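You operate a simulated robot arm through the tools that you are given. There is no shell and no other tool. Be economical: measure what you need, move in short steps, check, and stop when the job is done.

The job below is to be done with a simulated robot arm. You get a single attempt, and the scene is never put back.

JOB
Switch on the sealer, set its timer to 2, seal the adapter bag and drop it in the green bin.

It is judged by the outcome, as a careful person would: the job done as asked, and still so three seconds after it is handed in. It fails if anything else is knocked over, pushed out of place, dropped, spilled or broken. A push-on lid holds only when it is set on centred and level and pressed home; a screw cap is set on level and turned clockwise until tight.

ROBOT AND FRAMES
A 7-joint arm with a two-finger parallel gripper, fixed in place. Base frame: the origin is at the foot of the arm, x ahead of it, y to its left, z up; the work surface is at about z = 0.78. Readings come in m, rad, newtons and seconds.
With the tool pointing down near the work surface it reaches from about 0.28 to 0.72 m from the base axis. Its first joint turns from -2.007 to 2.007 rad. Payload 3.91 kg.
The TCP is the grasp point between the finger pads, 0.03 m short of the fingertips. In the tool frame z runs along the fingers and y along their closing line. The gripper opens to 0.11 m. The fingers are 0.02 m wide and 0.01 m thick; the gripper's body (0.048 by 0.112 m) begins 0.055 m behind the TCP.
Orientation is told as [roll, pitch, yaw] about the base's x, y, z axes, in that order, counted from this pose: with the fingers straight down and closing along the base's y, the tool's x points along the base's -x, its y along +y and its z along -z.

CONTROLS
- The arm moves only by the tool move_arm. Its argument "deltas" is a list of rows, each an object (a shift or turn left out is 0, a gripper value left out holds the last) with "offset": the shift along the base's x, y, z in units of 30 mm (1.0 is 30 mm), a list of three; "rot": the turn, a rotation vector about the base's x, y, z in units of 6 degrees (1.0 is 6 degrees), a list of three; "claw": the closure, from 0 (fully open) to 1 (shut). In form: [{"offset": [x, y, z], "rot": [wx, wy, wz], "claw": claw}, ...]. A call has 1 to 8 rows; each row shifts and turns the commanded pose from where the row before left it. A call with a number of a shift or a turn outside -1 to 1 is refused whole. Rows are played at 5 a second. More than 0.05 m and 0.15 rad between two rows, or a gripper value outside its range, and nothing of the call is played. Where a pose cannot be reached the arm comes as near as it can. A force on the tool above 90 N (or 10 N above the force at the start of the call, whichever is more), or a blocked arm, ends the call early, and 0.2 s more pass. The fingers move at their own pace (about 0.108 m/s each) and stop on an object; they squeeze with about 25 N. The grip force told is the motor's: it shows also when the fingers shut on nothing. Time passes only in rows, and 0.2 s behind the last, so rows that do not move let the fingers close. The reply holds the time, the measured pose of the TCP, the force on the tool along the base axes, the opening and the grip force, in the units named above and with some noise, with the torque about the TCP (base axes, N m) and any sound that the robot's microphone picked up.
- Cameras (640 x 400 px; columns grow to the right, rows downward): "scene" is fixed at [0.4006, 0.4998, 1.5779]; the picture's right is [0.30, 0.95, 0.00], its down [0.92, -0.29, -0.27] and it looks along [-0.26, 0.08, -0.96] (base axes); focal length 246 px, centre (320, 200). "wrist" rides on the gripper at [0.072, 0.017, -0.103] in the tool frame; the picture's right is [-0.23, 0.97, 0.00], its down [-0.76, -0.18, -0.62] and it looks along [-0.61, -0.14, 0.78] (tool axes); focal length 222 px, centre (320, 200). There is no depth. A picture from a camera that has moved, and an enlarged one, comes with that camera's place and axes in the base frame and with its lens.
- grab_frame(camera): a new picture of that camera. It takes no simulated time.
- lift_body(by): slides the trunk up (or, below 0, down) by that many m; the arm rides with it, the base frame stays. It gives what a move gives, with no picture.
- inspect(camera, box): a new picture of the part [left, top, right, bottom] of that camera's present view, enlarged. It takes no simulated time.
- close_job(): hands the job in; it is judged then, once.

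Work in short steps. Places have to be worked out from the pictures, the camera data and where the tool is seen: move nearer, look again, correct. Check each grasp and each placing, and mend what went wrong. You have 120 turns and 84 pictures in all, those below and enlarged ones among them. Open the gripper and draw the arm clear of the work before you hand the job in, unless the task says otherwise; then end with one line.

The tools are called after "Call:" as name(argument=value, ...) on one line, values as JSON. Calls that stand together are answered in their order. move_arm: Moves the arm, as the interface text tells. Its arguments: {"type":"object","properties":{"deltas":{"type":"array"}},"required":["deltas"]} The other tools are called the same way: lift_body (by) slides the trunk up or down; grab_frame (camera) takes a picture; inspect (camera, box) takes an enlarged picture of a part of a camera's view; close_job () hands the job in.

At the start:

```text
time_s: 0.0
tcp_pos: [0.0607, 0.459, 1.1948]
tcp_rot: [-0.001, 0.001, 0.001]
ft_force: [0.0, 0.0, -0.3]
moment: [-0.02, -0.01, -0.01]
grip_width: 0.1098
gripper_force: 0.1
trunk travel left (down, up): [-0.825, 0.165]
```

scene: 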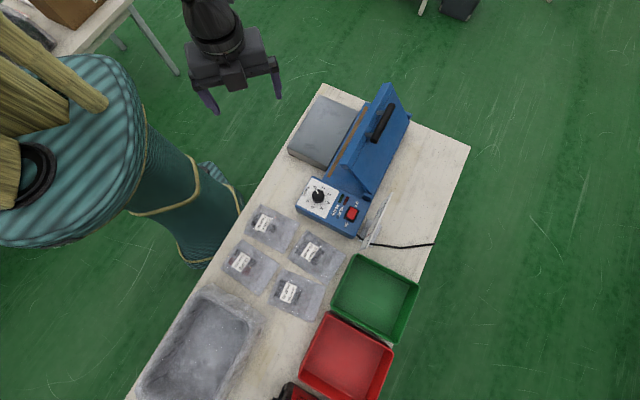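
wrist: 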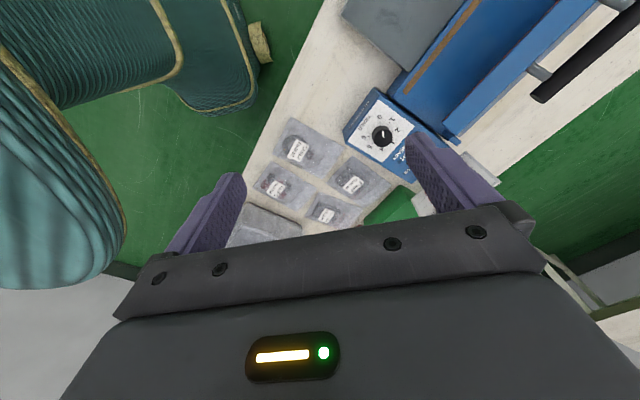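

I'll begin by enlarging the sealer panel and the bags to read the labels.

Call:
inspect(camera="scene", box=[280, 80, 420, 250])

Call:
inspect(camera="scene", box=[215, 195, 355, 325])

Call:
inspect(camera="wrist", box=[240, 70, 480, 240])

```text
2.35 times, centred on (350, 165) of scene
camera zoom: at [0.4006, 0.4998, 1.5779], right [0.3, 0.95, 0.0], down [0.92, -0.29, -0.27], along [-0.26, 0.08, -0.96], focal length 579 px, centre (249, 282)
```

zoom: 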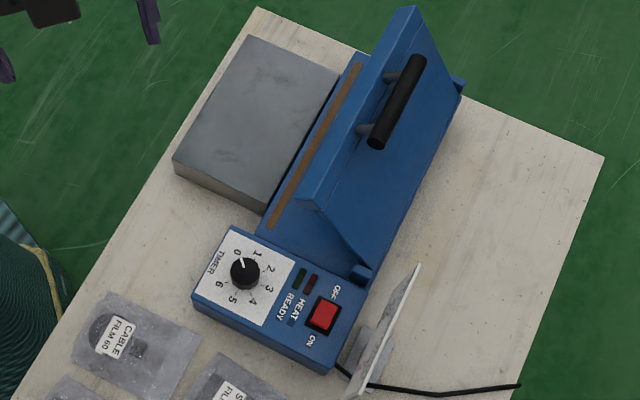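

```text
3.08 times, centred on (285, 260) of scene
camera zoom: at [0.4006, 0.4998, 1.5779], right [0.3, 0.95, 0.0], down [0.92, -0.29, -0.27], along [-0.26, 0.08, -0.96], focal length 757 px, centre (428, 15)
```

zoom: 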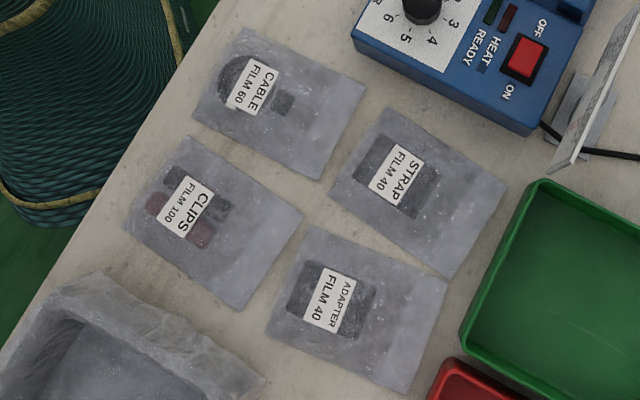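

```text
2.35 times, centred on (360, 155) of wrist
camera zoom: at [-0.0109, 0.4767, 1.2981], right [0.23, 0.97, 0.0], down [0.76, -0.18, 0.62], along [0.61, -0.14, -0.78], focal length 523 px, centre (226, 306)
```

zoom: 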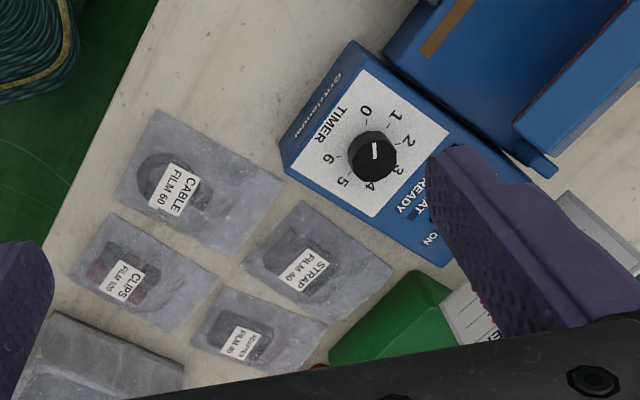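

The panel knob seems at about (0.19, 0.56, 0.87), the rocker at (0.27, 0.64), the bags on the table, and the sealing strip runs at about 134°. I turn the tool to 44° yaw and drop a bit for a closer look.

Call:
move_arm(deltas=[{"offset": [-0.12, 0.25, -0.3], "rot": [0, 0, 0.92], "claw": 0}, {"offset": [-0.12, 0.25, -0.3], "rot": [0, 0, 0.92]}, {"offset": [-0.12, 0.25, -0.3], "rot": [0, 0, 0.92]}, {"offset": [-0.12, 0.25, -0.3], "rot": [0, 0, 0.92]}, {"offset": [-0.12, 0.25, -0.3], "rot": [0, 0, 0.92]}, {"offset": [-0.12, 0.25, -0.3], "rot": [0, 0, 0.92]}, {"offset": [-0.12, 0.25, -0.3], "rot": [0, 0, 0.92]}, {"offset": [-0.12, 0.25, -0.3], "rot": [0, 0, 0.92]}])

Call:
grab_frame(camera="wrist")

```text
time_s: 1.8
tcp_pos: [0.0328, 0.5217, 1.1224]
tcp_rot: [-0.002, 0.0, 0.774]
ft_force: [-0.2, -0.8, -0.5]
moment: [0.02, 0.01, 0.02]
grip_width: 0.11
gripper_force: 0.0
trunk travel left (down, up): [-0.825, 0.165]
```

```text
78 pictures are left
camera wrist: at [-0.0317, 0.4818, 1.2261], right [-0.52, 0.86, 0.0], down [0.67, 0.4, 0.62], along [0.53, 0.32, -0.78], focal length 222 px, centre (320, 200)
```

wrist: 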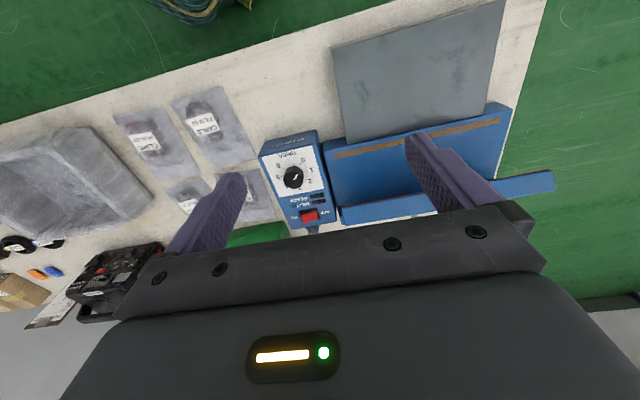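

The panel is clearly in view; I enlarge it, along with the strip and lid.

Call:
inspect(camera="wrist", box=[250, 120, 350, 240])

Call:
inspect(camera="wrist", box=[310, 60, 570, 240])

```text
3.33 times, centred on (300, 180) of wrist
camera zoom: at [-0.0317, 0.4818, 1.2261], right [-0.52, 0.86, 0.0], down [0.67, 0.4, 0.62], along [0.53, 0.32, -0.78], focal length 740 px, centre (387, 267)
```

zoom: 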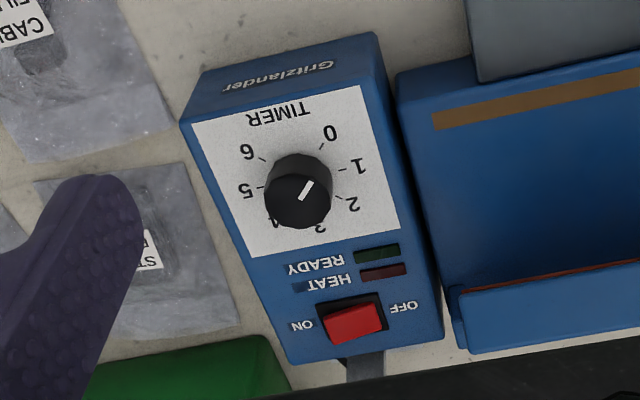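

```text
2.22 times, centred on (440, 150) of wrist
camera zoom: at [-0.0317, 0.4818, 1.2261], right [-0.52, 0.86, 0.0], down [0.67, 0.4, 0.62], along [0.53, 0.32, -0.78], focal length 494 px, centre (53, 311)
```

zoom: 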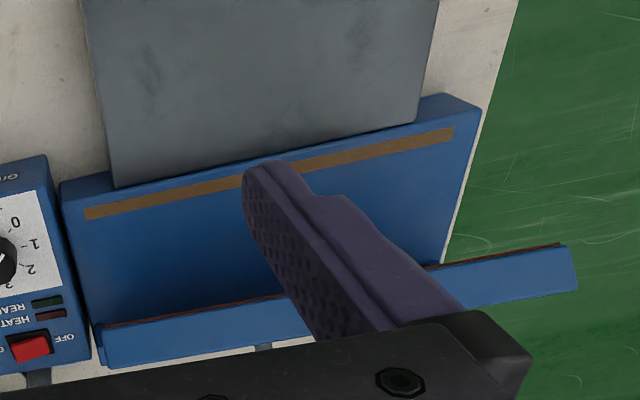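

Triangulating gives the knob at (0.195, 0.558), top z about 0.87, with the panel at 0.85. The rocker is at (0.274, 0.638) with its raised ON end toward (+x, −y). I shut the fingers and go above the ON end.

Call:
move_arm(deltas=[{"offset": [1, 0.42, -0.1], "claw": 1}, {"offset": [1, 0.42, -0.1]}, {"offset": [1, 0.42, -0.1]}, {"offset": [1, 0.42, -0.1]}, {"offset": [1, 0.42, -0.4]}, {"offset": [1, 0.44, -0.6]}, {"offset": [1, 0.5, -0.8]}, {"offset": [1, 0.5, -0.8]}])

Call:
move_arm(deltas=[{"offset": [0.37, 0, -1]}, {"offset": [0, 0, -1]}, {"offset": [0, 0, 0]}])

Call:
grab_frame(camera="wrist")

Call:
inspect(camera="scene", box=[280, 80, 420, 250])

```text
time_s: 3.6
tcp_pos: [0.2757, 0.627, 1.0301]
tcp_rot: [0.0, 0.003, 0.772]
ft_force: [-0.6, 0.5, 1.1]
moment: [0.0, 0.01, 0.01]
grip_width: 0.0002
gripper_force: 25.4
trunk travel left (down, up): [-0.825, 0.165]
```

```text
time_s: 4.4
tcp_pos: [0.2857, 0.6277, 0.9719]
tcp_rot: [0.0, 0.0, 0.77]
ft_force: [-0.2, 0.3, -0.4]
moment: [0.02, -0.01, -0.01]
grip_width: 0.0001
gripper_force: 25.0
trunk travel left (down, up): [-0.825, 0.165]
```

```text
75 pictures are left
camera wrist: at [0.2207, 0.588, 1.0754], right [-0.52, 0.86, 0.0], down [0.67, 0.4, 0.62], along [0.53, 0.32, -0.78], focal length 222 px, centre (320, 200)
```

wrist: 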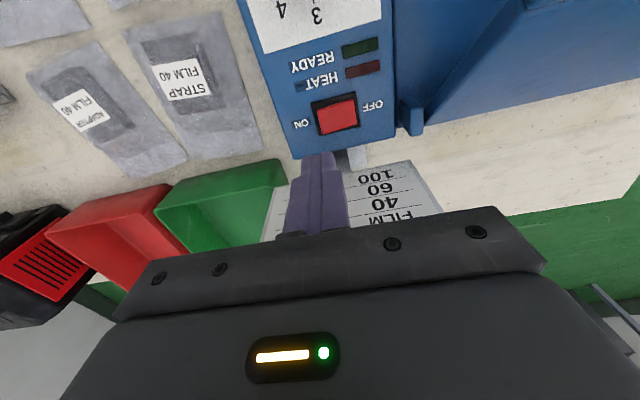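

```text
2.35 times, centred on (350, 165) of scene
camera zoom: at [0.4006, 0.4998, 1.5779], right [0.3, 0.95, 0.0], down [0.92, -0.29, -0.27], along [-0.26, 0.08, -0.96], focal length 579 px, centre (249, 282)
```

zoom: 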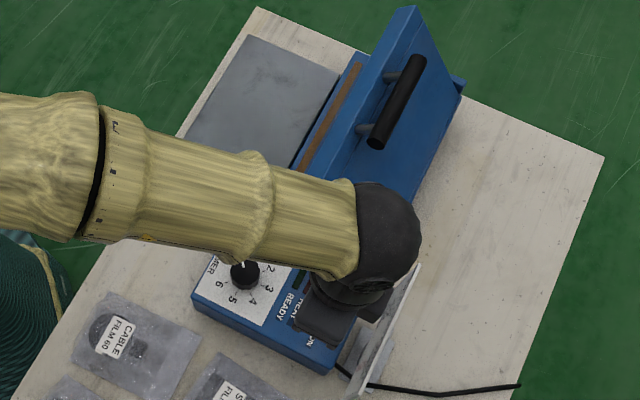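

The rocker is confirmed at (0.272, 0.640). I nudge toward the ON half and come down in small steps.

Call:
move_arm(deltas=[{"offset": [-0.15, 0.13, -1]}, {"offset": [0, 0, -1]}, {"offset": [0, 0, -0.6]}, {"offset": [0, 0, -0.2]}, {"offset": [0, 0, -0.1]}, {"offset": [0, 0, -0.1]}])

Call:
grab_frame(camera="wrist")

```text
time_s: 5.8
tcp_pos: [0.2802, 0.6298, 0.891]
tcp_rot: [0.006, -0.01, 0.772]
ft_force: [5.3, -6.2, 43.9]
moment: [-0.07, 0.28, 0.06]
grip_width: 0.0001
gripper_force: 25.4
trunk travel left (down, up): [-0.825, 0.165]
```

```text
73 pictures are left
camera wrist: at [0.2164, 0.5901, 0.9933], right [-0.52, 0.86, 0.01], down [0.67, 0.4, 0.63], along [0.54, 0.33, -0.78], focal length 222 px, centre (320, 200)
```

wrist: 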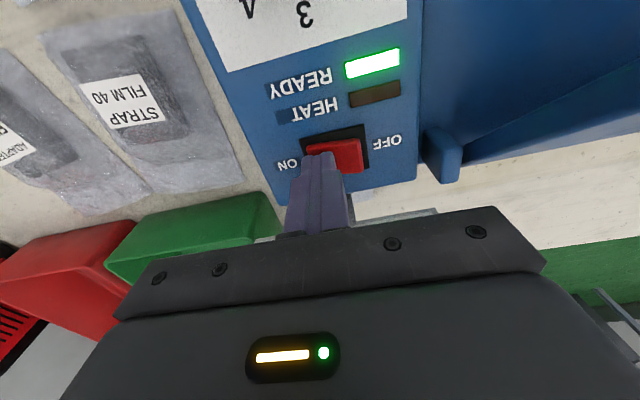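

The READY light is green, so the sealer is on. I lift, move over the knob, turn to yaw 90° and part the fingers.

Call:
move_arm(deltas=[{"offset": [0, 0, 1]}, {"offset": [0, 0, 1]}, {"offset": [-0.5, -0.4, 0.8], "rot": [0, 0, 1], "claw": 0.3}, {"offset": [-0.5, -0.4, 0.2], "rot": [0, 0, 1]}, {"offset": [-0.5, -0.4, 0], "rot": [0, 0, 1]}, {"offset": [-0.5, -0.4, 0], "rot": [0, 0, 1]}, {"offset": [-0.5, -0.4, 0], "rot": [0, 0, 1]}, {"offset": [-0.35, -0.4, 0], "rot": [0, 0, 1]}])

Call:
move_arm(deltas=[{"offset": [0, 0, 0], "rot": [0, 0, 1]}, {"offset": [0, 0, 0], "rot": [0, 0, 0.6]}, {}])

Call:
grab_frame(camera="wrist")

Call:
inspect(camera="scene", box=[280, 80, 420, 250])

```text
time_s: 7.6
tcp_pos: [0.1911, 0.5583, 0.9733]
tcp_rot: [0.001, 0.002, 1.403]
ft_force: [-0.2, -0.4, 0.0]
moment: [-0.05, 0.01, 0.01]
grip_width: 0.0772
gripper_force: 0.1
trunk travel left (down, up): [-0.825, 0.165]
```

```text
time_s: 8.4
tcp_pos: [0.1932, 0.5576, 0.9723]
tcp_rot: [0.001, -0.002, 1.569]
ft_force: [-0.3, 0.1, 0.1]
moment: [0.01, 0.0, 0.04]
grip_width: 0.077
gripper_force: 0.0
trunk travel left (down, up): [-0.825, 0.165]
```

```text
72 pictures are left
camera wrist: at [0.1764, 0.4857, 1.0758], right [-0.97, 0.23, 0.0], down [0.18, 0.76, 0.62], along [0.14, 0.61, -0.78], focal length 222 px, centre (320, 200)
```

wrist: 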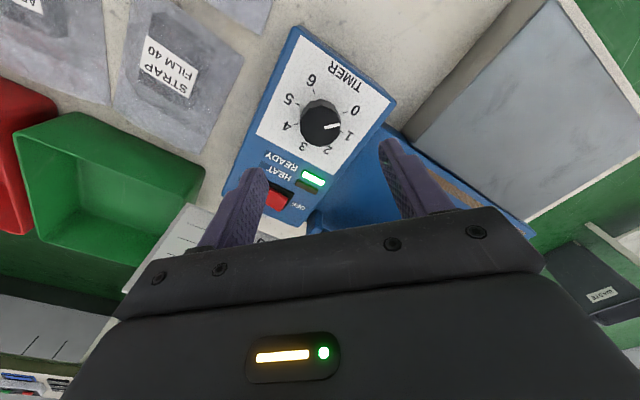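

```text
2.35 times, centred on (350, 165) of scene
camera zoom: at [0.4006, 0.4998, 1.5779], right [0.3, 0.95, 0.0], down [0.92, -0.29, -0.27], along [-0.26, 0.08, -0.96], focal length 579 px, centre (249, 282)
```

zoom: 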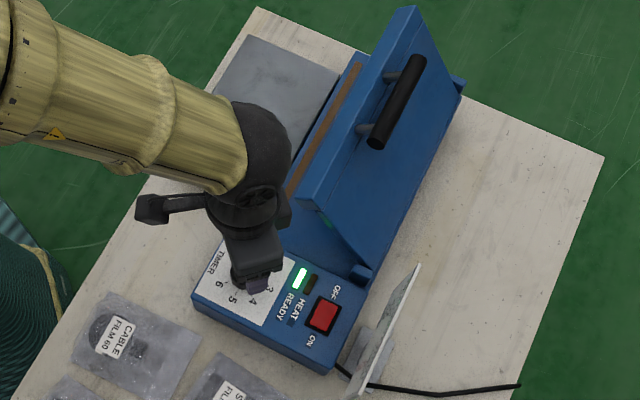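

The knob is centred between the fingers at about (0.194, 0.559) and points at 0 (−x). The 2 is 90° clockwise. I lower the fingers round it and close.

Call:
move_arm(deltas=[{"offset": [0, 0.03, -1]}, {"offset": [0, 0, -1]}, {"offset": [0, 0, -0.6]}, {"offset": [0, 0, -0.25]}, {}, {"claw": 1}, {}, {}])

Call:
grab_frame(camera="wrist")

```text
time_s: 10.2
tcp_pos: [0.193, 0.5567, 0.8857]
tcp_rot: [0.0, -0.001, 1.566]
ft_force: [-2.1, -0.5, -1.4]
moment: [0.39, -0.62, 0.0]
grip_width: 0.0376
gripper_force: 45.4
trunk travel left (down, up): [-0.825, 0.165]
```

```text
70 pictures are left
camera wrist: at [0.1762, 0.4858, 0.9899], right [-0.97, 0.23, 0.0], down [0.18, 0.76, 0.62], along [0.14, 0.61, -0.78], focal length 222 px, centre (320, 200)
```

wrist: 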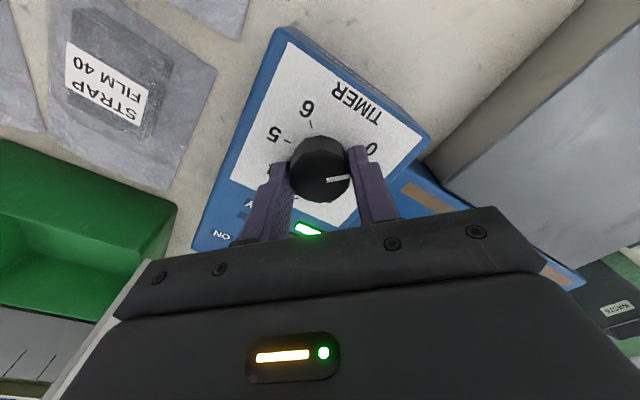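

The knob is gripped (37.6 mm). I turn it 90° clockwise.

Call:
move_arm(deltas=[{"rot": [0, 0, -1]}, {"rot": [0, 0, -1]}, {"rot": [0, 0, -1]}, {"rot": [0, 0, -1]}, {"rot": [0, 0, -1]}, {"rot": [0, 0, -1]}, {"rot": [0, 0, -1]}, {"rot": [0, 0, -1]}])

Call:
move_arm(deltas=[{"rot": [0, 0, -1]}, {"rot": [0, 0, -1]}, {"rot": [0, 0, -1]}, {"rot": [0, 0, -1]}, {"rot": [0, 0, -1]}, {"rot": [0, 0, -1]}, {"rot": [0, 0, -1]}, {}])

Call:
grab_frame(camera="wrist")

```text
time_s: 12.0
tcp_pos: [0.1941, 0.5579, 0.8867]
tcp_rot: [-0.001, 0.001, 0.728]
ft_force: [-7.8, -4.1, -12.4]
moment: [0.48, 0.39, 0.04]
grip_width: 0.0375
gripper_force: 44.9
trunk travel left (down, up): [-0.825, 0.165]
```

```text
time_s: 13.8
tcp_pos: [0.1929, 0.5579, 0.8852]
tcp_rot: [-0.002, 0.001, -0.003]
ft_force: [-9.1, -9.4, -18.4]
moment: [0.4, 0.71, 0.01]
grip_width: 0.0379
gripper_force: 44.9
trunk travel left (down, up): [-0.825, 0.165]
```

```text
69 pictures are left
camera wrist: at [0.1208, 0.576, 0.99], right [0.23, 0.97, 0.0], down [0.76, -0.18, 0.62], along [0.61, -0.15, -0.78], focal length 222 px, centre (320, 200)
```

wrist: 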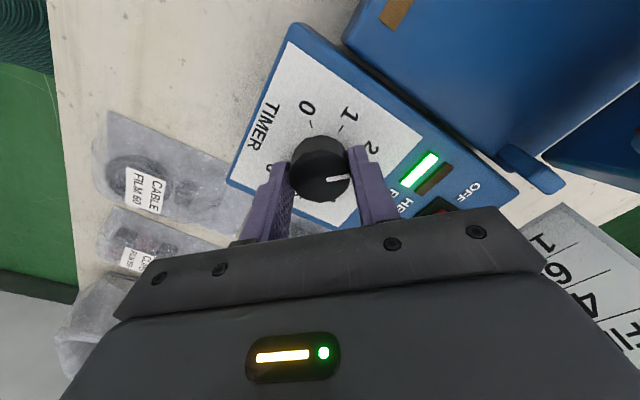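

The knob followed the turn. I open, rise and check where the pointer stands.

Call:
move_arm(deltas=[{"claw": 0.3}, {}, {"offset": [0, 0, 1]}, {"offset": [0, 0, 1]}, {"offset": [0, 0, 1]}, {"offset": [-1, -0.8, 1]}, {"offset": [-1, -0.8, 1]}, {"offset": [-1, -0.8, 0]}])

Call:
inspect(camera="scene", box=[290, 160, 370, 240])

Call:
grab_frame(camera="wrist")

```text
time_s: 15.6
tcp_pos: [0.1011, 0.4859, 1.0363]
tcp_rot: [0.0, 0.001, -0.004]
ft_force: [-0.7, -0.4, -0.3]
moment: [-0.01, -0.02, -0.02]
grip_width: 0.077
gripper_force: 0.1
trunk travel left (down, up): [-0.825, 0.165]
```

```text
5.00 times, centred on (330, 200) of scene
camera zoom: at [0.4006, 0.4998, 1.5779], right [0.3, 0.95, 0.0], down [0.92, -0.29, -0.27], along [-0.26, 0.08, -0.96], focal length 1230 px, centre (270, 200)
```

zoom: 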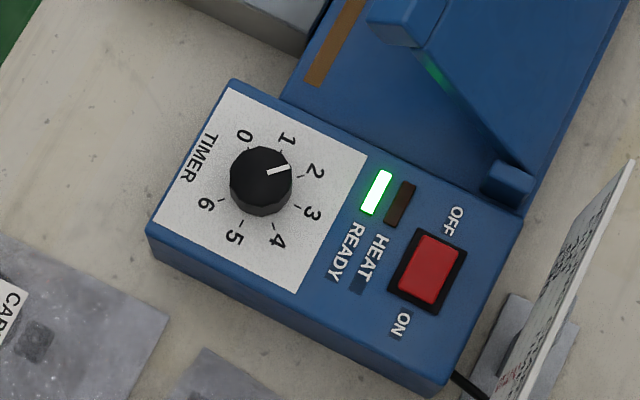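

```text
67 pictures are left
camera wrist: at [0.0285, 0.5028, 1.1404], right [0.23, 0.97, 0.0], down [0.76, -0.18, 0.62], along [0.61, -0.14, -0.78], focal length 222 px, centre (320, 200)
```

wrist: 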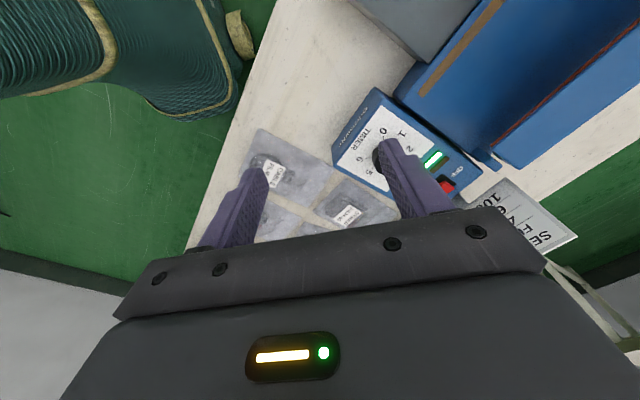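

The timer points at 2 and READY is lit. Next I move toward the adapter bag (label near (0.44, 0.38)) and turn to about 50° yaw for a closer look.

Call:
move_arm(deltas=[{"offset": [1, -0.73, 0], "rot": [0, 0, 1], "claw": 0}, {"offset": [1, -0.73, 0], "rot": [0, 0, 1]}, {"offset": [1, -0.73, 0], "rot": [0, 0, 1]}, {"offset": [1, -0.73, 0], "rot": [0, 0, 1]}, {"offset": [1, -0.73, -0.5], "rot": [0, 0, 1]}, {"offset": [1, -0.73, -0.5], "rot": [0, 0, 1]}, {"offset": [1, -0.73, -0.5], "rot": [0, 0, 1]}, {"offset": [1, -0.73, -0.5], "rot": [0, 0, 1]}])

Call:
grab_frame(camera="wrist")

Call:
grab_frame(camera="scene")

```text
time_s: 17.4
tcp_pos: [0.3464, 0.312, 0.9762]
tcp_rot: [0.002, -0.001, 0.836]
ft_force: [0.7, 0.5, -0.1]
moment: [0.0, 0.01, 0.02]
grip_width: 0.1099
gripper_force: 0.1
trunk travel left (down, up): [-0.825, 0.165]
```

```text
66 pictures are left
camera wrist: at [0.2856, 0.2693, 1.0799], right [-0.57, 0.82, 0.0], down [0.64, 0.45, 0.62], along [0.51, 0.36, -0.78], focal length 222 px, centre (320, 200)
```

wrist: 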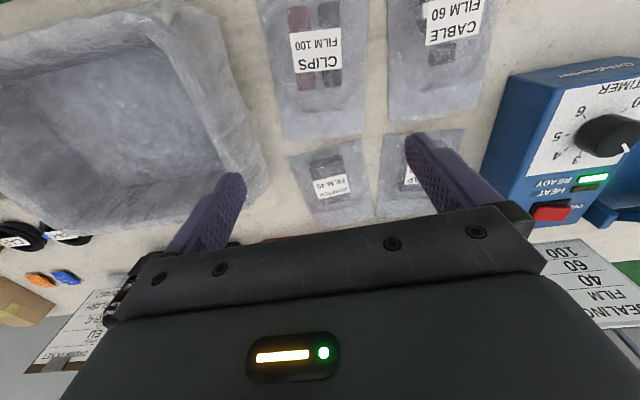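

```text
65 pictures are left
```

scene: 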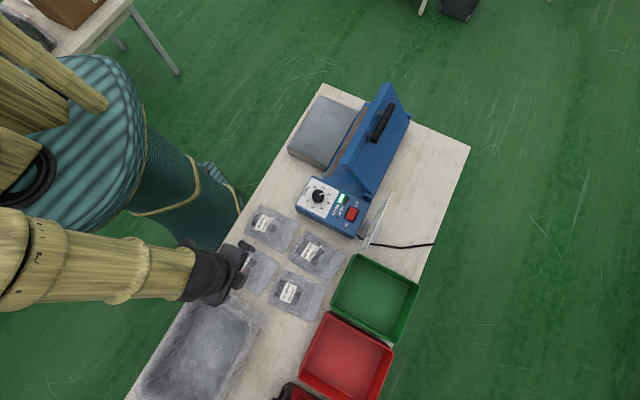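

I enlarge the adapter bag and the card.

Call:
inspect(camera="wrist", box=[270, 120, 470, 245])

Call:
inspect(camera="wrist", box=[500, 50, 640, 340])

```text
3.20 times, centred on (370, 182) of wrist
camera zoom: at [0.2856, 0.2693, 1.0799], right [-0.57, 0.82, 0.0], down [0.64, 0.45, 0.62], along [0.51, 0.36, -0.78], focal length 711 px, centre (160, 256)
```

zoom: 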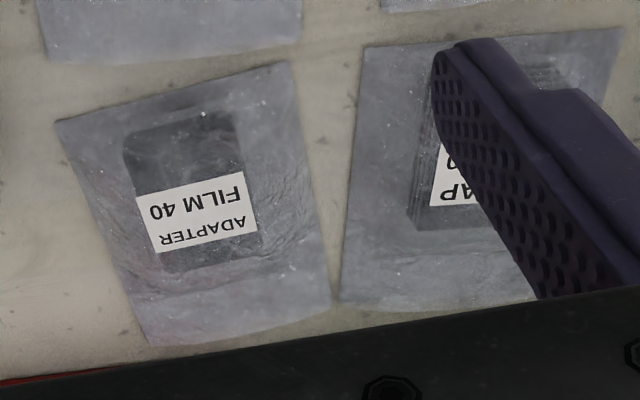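

```text
1.38 times, centred on (570, 195) of wrist
camera zoom: at [0.2856, 0.2693, 1.0799], right [-0.57, 0.82, 0.0], down [0.64, 0.45, 0.62], along [0.51, 0.36, -0.78], focal length 306 px, centre (-25, 207)
```

zoom: 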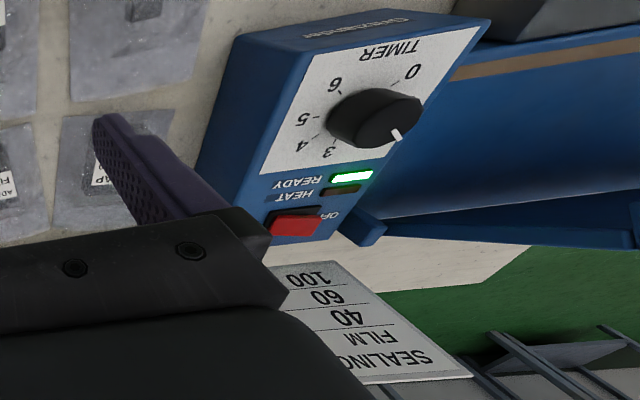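

The adapter body is centred near (0.433, 0.389), about 58 mm wide, with its width line at 140° (yaw 0.873). I hover close over it with the fingers about 85 mm apart.

Call:
move_arm(deltas=[{"offset": [0.97, 0.86, 0], "rot": [0, 0, 0.35], "claw": 0.22}, {"offset": [0.96, 0.86, 0]}, {"offset": [0.96, 0.85, -0.5]}, {"offset": [0, 0, -1]}, {"offset": [0, 0, -1]}, {"offset": [0, 0, -0.8]}, {}])

Call:
grab_frame(camera="wrist")

Call:
inspect(camera="scene", box=[215, 195, 355, 325])

```text
time_s: 19.0
tcp_pos: [0.4324, 0.3914, 0.8792]
tcp_rot: [0.0, 0.0, 0.871]
ft_force: [0.6, 0.1, 0.2]
moment: [0.01, -0.04, 0.01]
grip_width: 0.0857
gripper_force: 0.0
trunk travel left (down, up): [-0.825, 0.165]
```

```text
62 pictures are left
camera wrist: at [0.3722, 0.346, 0.9815], right [-0.6, 0.8, 0.0], down [0.63, 0.47, 0.62], along [0.5, 0.37, -0.78], focal length 222 px, centre (320, 200)
```

wrist: 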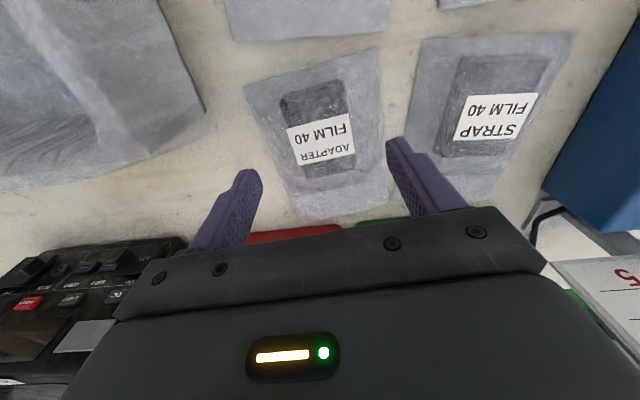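

```text
3.08 times, centred on (285, 260) of scene
camera zoom: at [0.4006, 0.4998, 1.5779], right [0.3, 0.95, 0.0], down [0.92, -0.29, -0.27], along [-0.26, 0.08, -0.96], focal length 757 px, centre (428, 15)
```

zoom: 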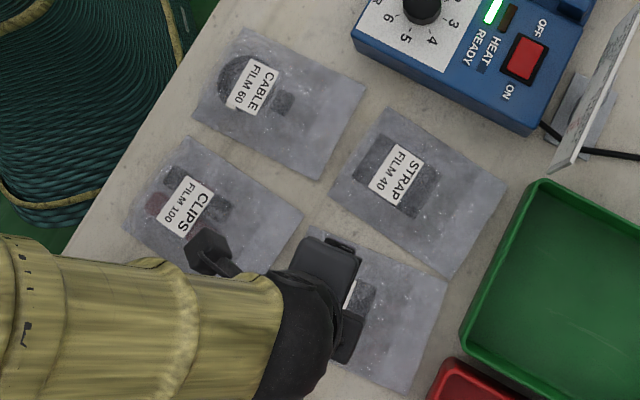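

The adapter is centred at (0.431, 0.390), right under the TCP. I descend in steps and close on it.

Call:
move_arm(deltas=[{"offset": [0, -0.03, -1]}, {"offset": [0, 0, -0.6]}, {"offset": [0, 0, -0.25]}, {"offset": [0, 0, -0.15]}, {}, {"claw": 1}, {}, {}])

Call:
grab_frame(camera="wrist")

```text
time_s: 20.8
tcp_pos: [0.4312, 0.3873, 0.8195]
tcp_rot: [0.001, 0.0, 0.871]
ft_force: [-0.4, 0.4, -0.1]
moment: [0.05, -0.04, 0.02]
grip_width: 0.0615
gripper_force: 25.4
trunk travel left (down, up): [-0.825, 0.165]
```

```text
60 pictures are left
camera wrist: at [0.3713, 0.3435, 0.9223], right [-0.6, 0.8, 0.0], down [0.63, 0.47, 0.62], along [0.5, 0.37, -0.78], focal length 222 px, centre (320, 200)
```

wrist: 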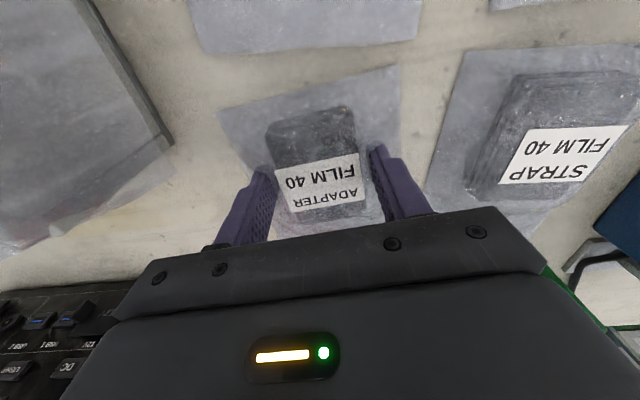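

The grip holds at 61.5 mm. I lift straight up and check.

Call:
move_arm(deltas=[{"offset": [0, 0, 0.5]}, {"offset": [0, 0, 1]}, {"offset": [0, 0, 1]}, {"offset": [0, 0, 1]}, {"offset": [0, 0, 1]}, {"offset": [0, 0, 0.5]}, {}])

Call:
grab_frame(camera="wrist")

Call:
inspect(camera="scene", box=[215, 195, 355, 325])

```text
time_s: 22.4
tcp_pos: [0.4299, 0.3901, 0.9686]
tcp_rot: [-0.001, 0.002, 0.872]
ft_force: [0.5, -0.6, -1.4]
moment: [-0.01, 0.01, 0.01]
grip_width: 0.0615
gripper_force: 25.2
trunk travel left (down, up): [-0.825, 0.165]
```

```text
59 pictures are left
camera wrist: at [0.3721, 0.3446, 1.0716], right [-0.6, 0.8, 0.0], down [0.63, 0.47, 0.62], along [0.5, 0.37, -0.78], focal length 222 px, centre (320, 200)
```

wrist: 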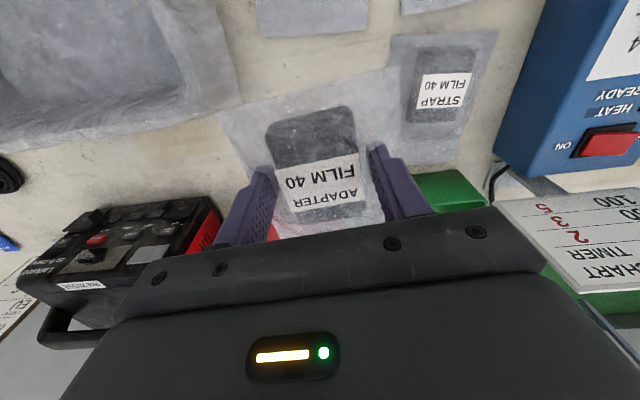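

```text
3.08 times, centred on (285, 260) of scene
camera zoom: at [0.4006, 0.4998, 1.5779], right [0.3, 0.95, 0.0], down [0.92, -0.29, -0.27], along [-0.26, 0.08, -0.96], focal length 757 px, centre (428, 15)
```

zoom: 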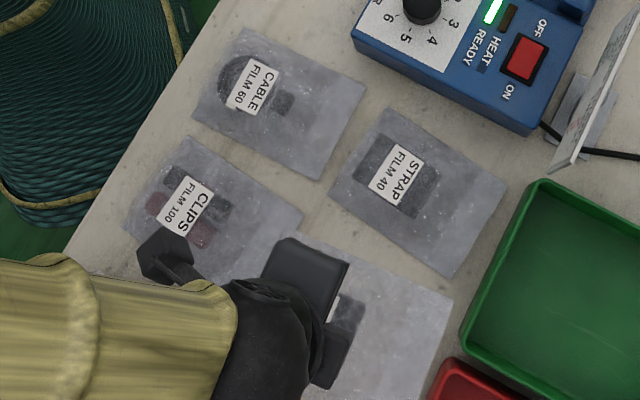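

The chart also reads film 40 → 2, matching the order. I work the seal strip out at z ≈ 0.825, with perpendicular coordinate 0.523 along n = (0.713, 0.701). The rest platform is level with it at z ≈ 0.83. I carry the bag in front of the platform, clear of the lid, and align it with n.

Call:
move_arm(deltas=[{"offset": [-0.95, 0.35, 0.2], "rot": [0, 0, -0.3]}, {"offset": [-0.95, 0.35, 0], "rot": [0, 0, -0.3]}, {"offset": [-0.95, 0.35, 0], "rot": [0, 0, -0.3]}, {"offset": [-0.95, 0.35, 0]}, {"offset": [-0.95, 0.35, 0]}, {"offset": [-0.95, 0.35, 0]}, {"offset": [-0.95, 0.35, 0]}, {"offset": [-0.95, 0.35, 0]}])

Call:
move_arm(deltas=[{"offset": [-0.95, 0.36, 0]}, {"offset": [-0.95, 0.36, 0]}, {"offset": [-0.95, 0.36, 0]}, {"offset": [-0.95, 0.36, 0]}, {"offset": [-0.95, 0.36, 0]}, {"offset": [-0.95, 0.36, 0]}, {"offset": [-0.95, 0.36, 0]}, {"offset": [-0.95, 0.36, 0]}])

Call:
grab_frame(camera="wrist")

Call:
inspect(camera="scene", box=[250, 60, 430, 220])

```text
time_s: 24.2
tcp_pos: [0.2021, 0.4718, 0.9728]
tcp_rot: [0.0, -0.002, 0.777]
ft_force: [-0.3, -0.6, -0.9]
moment: [-0.02, -0.05, -0.01]
grip_width: 0.0613
gripper_force: 25.1
trunk travel left (down, up): [-0.825, 0.165]
```

```text
time_s: 26.0
tcp_pos: [-0.0252, 0.56, 0.9742]
tcp_rot: [-0.001, 0.0, 0.776]
ft_force: [-0.7, -0.1, -0.9]
moment: [-0.01, -0.03, -0.01]
grip_width: 0.0613
gripper_force: 25.0
trunk travel left (down, up): [-0.825, 0.165]
```

```text
57 pictures are left
camera wrist: at [-0.0896, 0.5207, 1.0788], right [-0.52, 0.85, 0.0], down [0.67, 0.41, 0.62], along [0.53, 0.32, -0.78], focal length 222 px, centre (320, 200)
```

wrist: 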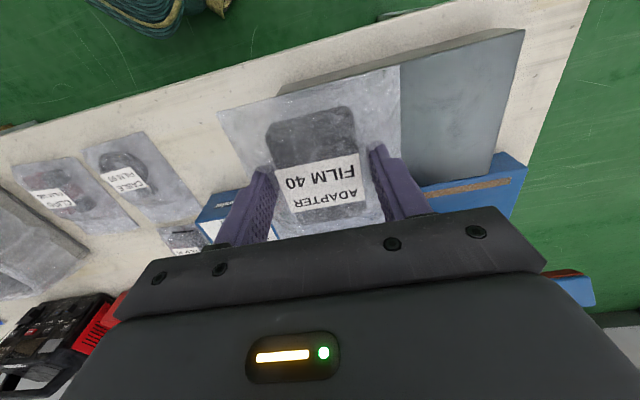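

```text
2.50 times, centred on (340, 140) of scene
camera zoom: at [0.4006, 0.4998, 1.5779], right [0.3, 0.95, 0.0], down [0.92, -0.29, -0.27], along [-0.26, 0.08, -0.96], focal length 615 px, centre (270, 350)
```

zoom: 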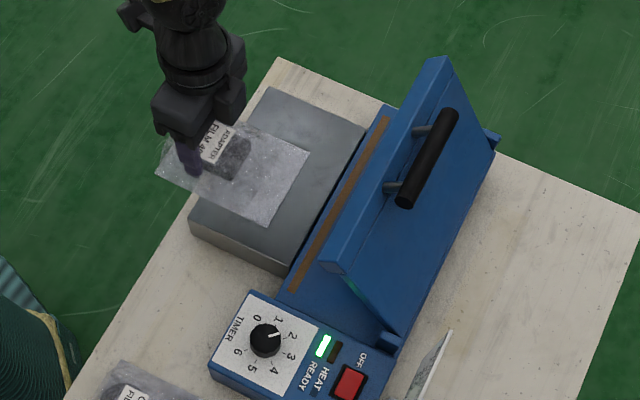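

The bag is flat and aligned; the scene view agrees with my layout. I lower to 0.90, then slide forward under the lid's edge.

Call:
move_arm(deltas=[{"offset": [0, 0, -0.8]}, {"offset": [0, 0, -0.85]}, {"offset": [0, 0, -0.8]}, {"offset": [0.27, 0.78, 0]}, {"offset": [0.27, 0.78, 0]}, {"offset": [0.26, 0.77, 0]}, {}])

Call:
grab_frame(camera="wrist")

Call:
inspect(camera="scene", box=[250, 60, 430, 220])

```text
time_s: 27.6
tcp_pos: [-0.0001, 0.629, 0.9018]
tcp_rot: [0.0, 0.0, 0.774]
ft_force: [-0.6, -0.6, -1.4]
moment: [-0.01, 0.01, -0.01]
grip_width: 0.061
gripper_force: 25.6
trunk travel left (down, up): [-0.825, 0.165]
```

```text
55 pictures are left
camera wrist: at [-0.0642, 0.59, 1.005], right [-0.52, 0.85, 0.0], down [0.67, 0.41, 0.62], along [0.53, 0.32, -0.78], focal length 222 px, centre (320, 200)
```

wrist: 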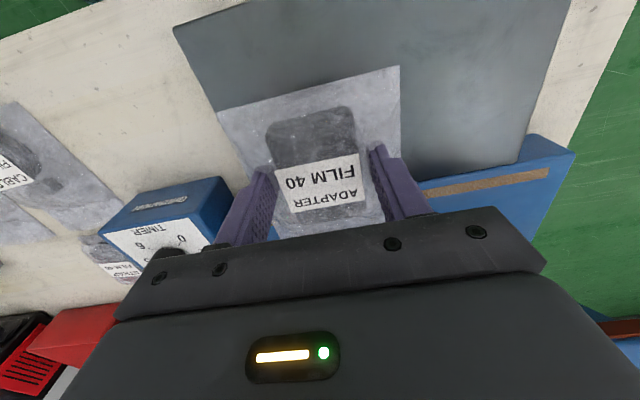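

```text
2.50 times, centred on (340, 140) of scene
camera zoom: at [0.4006, 0.4998, 1.5779], right [0.3, 0.95, 0.0], down [0.92, -0.29, -0.27], along [-0.26, 0.08, -0.96], focal length 615 px, centre (270, 350)
```

zoom: 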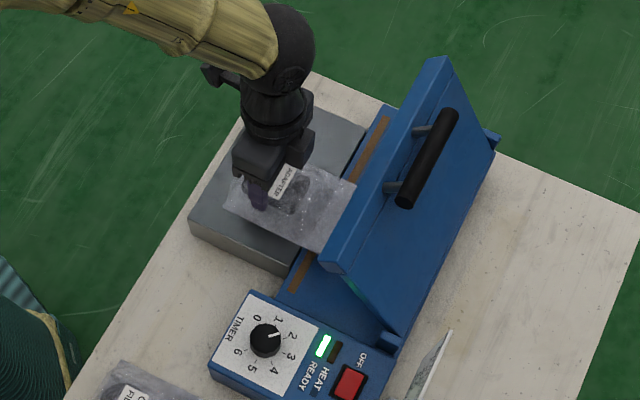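

The bag spans the strip as planned. I lower slowly until it touches the platform.

Call:
move_arm(deltas=[{"offset": [0, 0, -0.6]}, {"offset": [0, 0, -0.25]}, {"offset": [0, 0, -0.1]}, {}])

```text
time_s: 28.6
tcp_pos: [-0.0008, 0.6274, 0.8696]
tcp_rot: [0.001, 0.0, 0.778]
ft_force: [-0.3, 0.2, -1.4]
moment: [0.0, 0.01, 0.02]
grip_width: 0.0611
gripper_force: 25.0
trunk travel left (down, up): [-0.825, 0.165]
```

No contact yet (−1.4 N is just the bag's weight), so I go down in 1.5 mm steps.

Call:
move_arm(deltas=[{"offset": [0, 0, -0.06]}, {}])

Call:
move_arm(deltas=[{"offset": [0, 0, -0.06]}, {}])

Call:
move_arm(deltas=[{"offset": [0, 0, -0.06]}, {}])

```text
time_s: 29.2
tcp_pos: [-0.0026, 0.6288, 0.8696]
tcp_rot: [0.0, 0.0, 0.776]
ft_force: [-1.0, -0.8, -1.4]
moment: [-0.04, 0.04, 0.03]
grip_width: 0.0615
gripper_force: 25.1
trunk travel left (down, up): [-0.825, 0.165]
```

```text
time_s: 29.8
tcp_pos: [-0.0018, 0.6275, 0.8679]
tcp_rot: [0.0, -0.001, 0.777]
ft_force: [-0.8, 0.4, 1.5]
moment: [-0.06, -0.09, 0.01]
grip_width: 0.0615
gripper_force: 25.3
trunk travel left (down, up): [-0.825, 0.165]
```

```text
time_s: 30.4
tcp_pos: [-0.0017, 0.6282, 0.8676]
tcp_rot: [0.003, -0.001, 0.776]
ft_force: [-2.0, 0.6, 12.9]
moment: [-0.03, -0.02, 0.06]
grip_width: 0.0613
gripper_force: 25.1
trunk travel left (down, up): [-0.825, 0.165]
```

Contact at 0.868. I ease off, open, rise clear and back away from the lid.

Call:
move_arm(deltas=[{"offset": [0, 0, 0.04]}, {"claw": 0.15}, {}, {}, {"offset": [0, 0, 0.6]}, {"offset": [0, 0, 1]}, {"offset": [-0.5, -0.5, 1]}, {"offset": [-0.5, -0.5, 1]}])

Call:
move_arm(deltas=[{"offset": [-0.7, -0.7, 1]}, {"offset": [-0.7, -0.7, 1]}, {"offset": [-0.5, -0.5, 0.5]}, {}])

Call:
grab_frame(camera="wrist")

Call:
inspect(camera="scene", box=[250, 60, 430, 220])

```text
time_s: 32.2
tcp_pos: [-0.031, 0.5979, 0.9764]
tcp_rot: [0.0, 0.001, 0.775]
ft_force: [0.0, -0.4, -0.1]
moment: [0.04, -0.03, -0.01]
grip_width: 0.0936
gripper_force: 0.2
trunk travel left (down, up): [-0.825, 0.165]
```

```text
time_s: 33.2
tcp_pos: [-0.0884, 0.5426, 1.0514]
tcp_rot: [-0.001, 0.001, 0.778]
ft_force: [0.7, 0.4, 0.9]
moment: [0.0, 0.0, 0.01]
grip_width: 0.0936
gripper_force: 0.0
trunk travel left (down, up): [-0.825, 0.165]
```

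```text
53 pictures are left
camera wrist: at [-0.1517, 0.5039, 1.1556], right [-0.52, 0.85, 0.0], down [0.67, 0.41, 0.62], along [0.53, 0.32, -0.78], focal length 222 px, centre (320, 200)
```

wrist: 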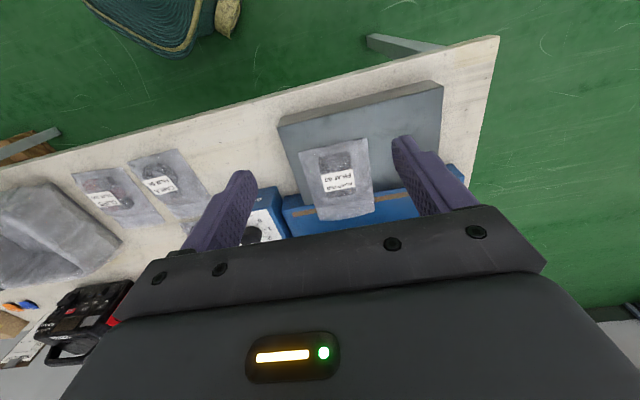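

```text
2.50 times, centred on (340, 140) of scene
camera zoom: at [0.4006, 0.4998, 1.5779], right [0.3, 0.95, 0.0], down [0.92, -0.29, -0.27], along [-0.26, 0.08, -0.96], focal length 615 px, centre (270, 350)
```

zoom: 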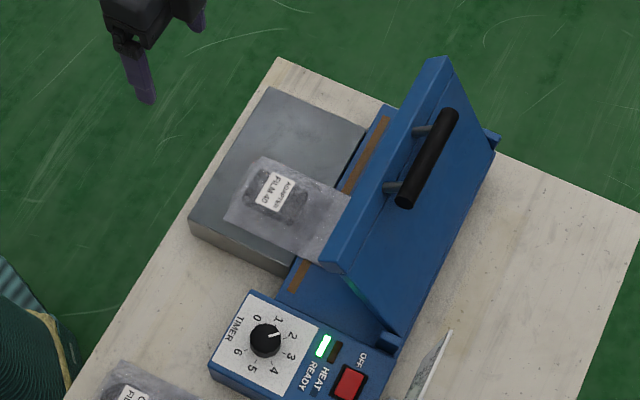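

I enlarge the wrist view to check the bag against the strip.

Call:
inspect(camera="wrist", box=[270, 110, 410, 250])

```text
2.86 times, centred on (340, 180) of wrist
camera zoom: at [-0.1517, 0.5039, 1.1556], right [-0.52, 0.85, 0.0], down [0.67, 0.41, 0.62], along [0.53, 0.32, -0.78], focal length 635 px, centre (263, 257)
```

zoom: 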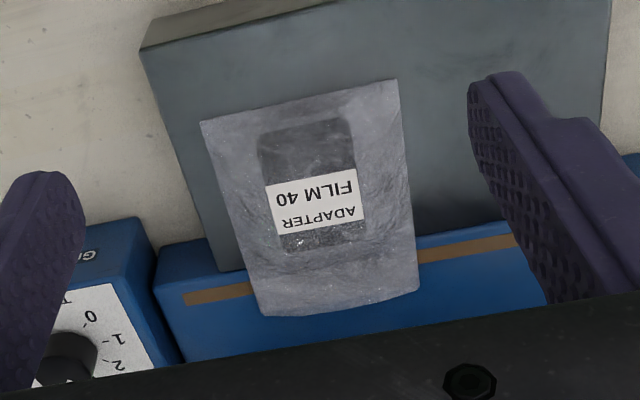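

The strip crosses under the empty film, between the adapter and the open edge, so placement is good. Next is the lid: I close the fingers and move above its outer face, beside the handle, at about (0.137, 0.695).

Call:
move_arm(deltas=[{"offset": [0, 0, 1], "claw": 1}, {"offset": [0.9, 0.6, 0.7]}, {"offset": [0.9, 0.6, 0]}, {"offset": [0.9, 0.6, 0]}, {"offset": [0.9, 0.6, 0]}, {"offset": [1, 0.67, 0]}, {"offset": [1, 0.67, 0]}, {"offset": [1, 0.67, 0]}])

Call:
move_arm(deltas=[{"offset": [0.9, 0.65, -0.3]}, {"offset": [0, 0, -0.6]}, {}])

Call:
inspect(camera="scene", box=[250, 60, 430, 220])

Call:
grab_frame(camera="wrist")

```text
time_s: 35.0
tcp_pos: [0.1105, 0.6757, 1.1014]
tcp_rot: [0.0, 0.001, 0.776]
ft_force: [-0.1, 0.9, -0.6]
moment: [-0.01, -0.02, -0.02]
grip_width: 0.0
gripper_force: 25.0
trunk travel left (down, up): [-0.825, 0.165]
```

```text
time_s: 35.8
tcp_pos: [0.1372, 0.6938, 1.0757]
tcp_rot: [-0.001, 0.001, 0.776]
ft_force: [0.2, 0.3, 0.4]
moment: [-0.04, 0.02, 0.0]
grip_width: 0.0001
gripper_force: 25.0
trunk travel left (down, up): [-0.825, 0.165]
```

```text
2.50 times, centred on (340, 140) of scene
camera zoom: at [0.4006, 0.4998, 1.5779], right [0.3, 0.95, 0.0], down [0.92, -0.29, -0.27], along [-0.26, 0.08, -0.96], focal length 615 px, centre (270, 350)
```

zoom: 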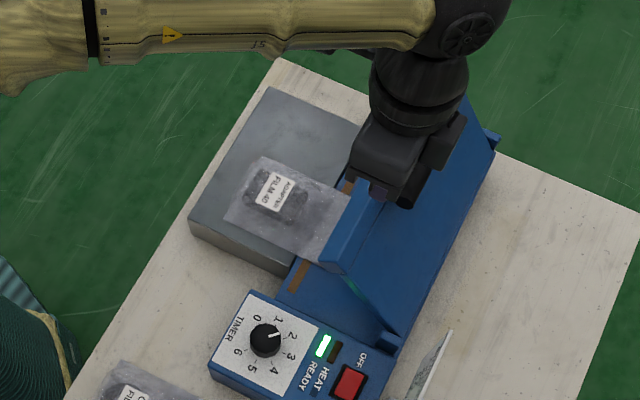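

```text
49 pictures are left
camera wrist: at [0.0731, 0.6548, 1.1796], right [-0.52, 0.85, 0.0], down [0.67, 0.41, 0.62], along [0.53, 0.32, -0.78], focal length 222 px, centre (320, 200)
```

wrist: 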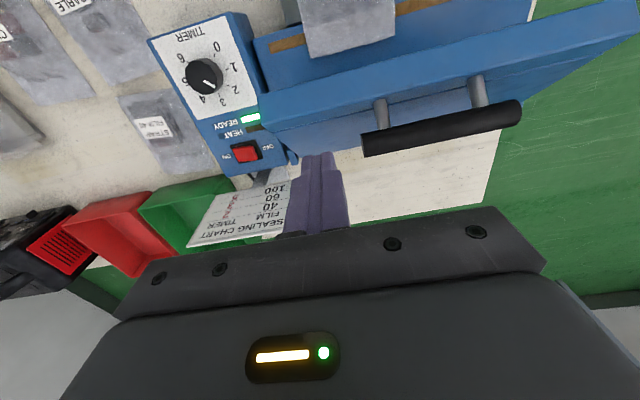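

The tip is over the lid's outer face just behind its free edge, clear of the handle. I descend until touching.

Call:
move_arm(deltas=[{"offset": [0, 0, -1]}, {"offset": [0, 0, -0.7]}, {"offset": [0, 0, -0.3]}, {"offset": [0, 0, -0.3]}, {"offset": [0, 0, -0.3]}, {}])

Call:
grab_frame(camera="wrist")

```text
time_s: 37.2
tcp_pos: [0.1383, 0.6917, 0.9959]
tcp_rot: [0.0, -0.001, 0.776]
ft_force: [1.1, 0.7, -0.3]
moment: [0.02, -0.02, -0.04]
grip_width: 0.0
gripper_force: 24.8
trunk travel left (down, up): [-0.825, 0.165]
```

```text
48 pictures are left
camera wrist: at [0.0734, 0.6536, 1.1002], right [-0.52, 0.85, 0.0], down [0.67, 0.41, 0.62], along [0.53, 0.32, -0.78], focal length 222 px, centre (320, 200)
```

wrist: 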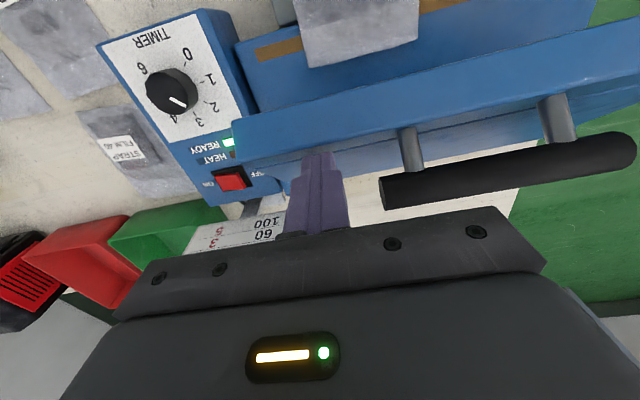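

No contact yet; the tip sits behind the free edge. I lower a little, then push inward (−n) to start the lid turning.

Call:
move_arm(deltas=[{"offset": [0, 0, -0.4]}, {"offset": [-0.24, -0.23, -0.1]}, {"offset": [-0.24, -0.23, -0.1]}, {}])

Call:
grab_frame(camera="wrist")

```text
time_s: 38.2
tcp_pos: [0.123, 0.6789, 0.9797]
tcp_rot: [0.0, 0.0, 0.777]
ft_force: [-0.1, 0.7, 0.8]
moment: [-0.01, -0.01, 0.03]
grip_width: 0.0001
gripper_force: 24.7
trunk travel left (down, up): [-0.825, 0.165]
```

```text
47 pictures are left
camera wrist: at [0.0582, 0.6402, 1.0824], right [-0.52, 0.85, 0.0], down [0.67, 0.41, 0.62], along [0.53, 0.32, -0.78], focal length 222 px, centre (320, 200)
```

wrist: 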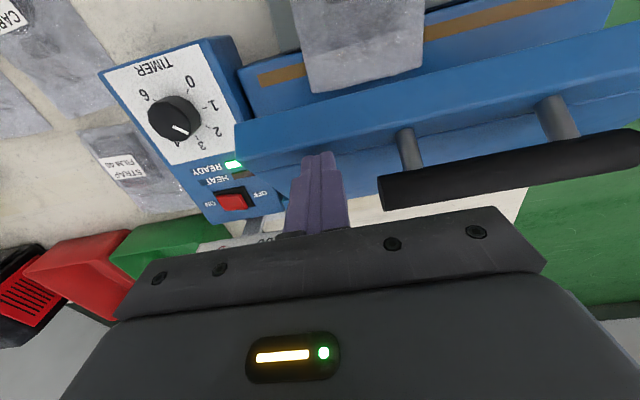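

Still free. I continue down in steps to find the lid.

Call:
move_arm(deltas=[{"offset": [0, 0, -0.3]}, {"offset": [0, 0, -0.3]}, {"offset": [0, 0, -0.3]}, {}])

Call:
grab_frame(camera="wrist")

Call:
inspect(camera="scene", box=[250, 60, 430, 220])

```text
time_s: 39.2
tcp_pos: [0.1222, 0.6799, 0.952]
tcp_rot: [-0.001, 0.0, 0.777]
ft_force: [0.0, 0.5, 1.0]
moment: [0.01, -0.01, 0.01]
grip_width: 0.0
gripper_force: 25.1
trunk travel left (down, up): [-0.825, 0.165]
```

```text
46 pictures are left
camera wrist: at [0.0589, 0.6404, 1.0556], right [-0.52, 0.85, 0.0], down [0.67, 0.41, 0.62], along [0.53, 0.32, -0.78], focal length 222 px, centre (320, 200)
```

wrist: 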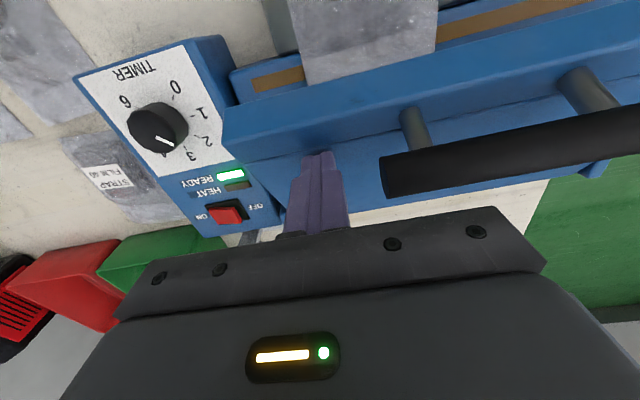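

```text
2.50 times, centred on (340, 140) of scene
camera zoom: at [0.4006, 0.4998, 1.5779], right [0.3, 0.95, 0.0], down [0.92, -0.29, -0.27], along [-0.26, 0.08, -0.96], focal length 615 px, centre (270, 350)
```

zoom: 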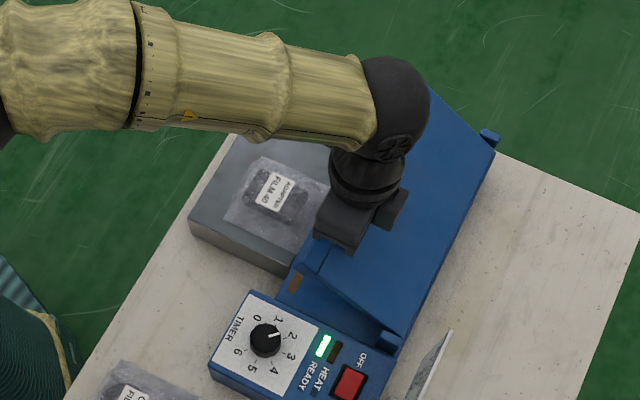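

The lid is turning freely under light force. I keep following its arc, down and slightly inward, easing away from the handle.

Call:
move_arm(deltas=[{"offset": [-0.02, -0.24, -0.3]}, {"offset": [-0.02, -0.24, -0.3]}, {"offset": [-0.05, -0.1, -0.3]}, {"offset": [-0.05, -0.05, -0.3]}, {}])

Call:
grab_frame(camera="wrist")

```text
time_s: 40.4
tcp_pos: [0.1179, 0.6598, 0.9156]
tcp_rot: [0.001, 0.0, 0.776]
ft_force: [0.3, -0.7, 1.1]
moment: [-0.04, -0.02, 0.02]
grip_width: 0.0
gripper_force: 24.9
trunk travel left (down, up): [-0.825, 0.165]
```

```text
44 pictures are left
camera wrist: at [0.0542, 0.6205, 1.0195], right [-0.52, 0.85, 0.0], down [0.67, 0.41, 0.62], along [0.53, 0.32, -0.78], focal length 222 px, centre (320, 200)
```

wrist: 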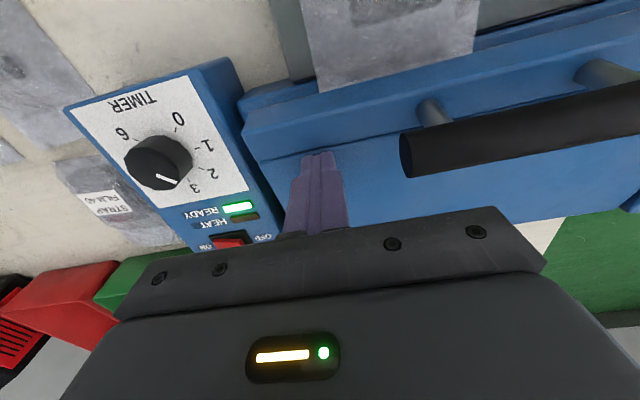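

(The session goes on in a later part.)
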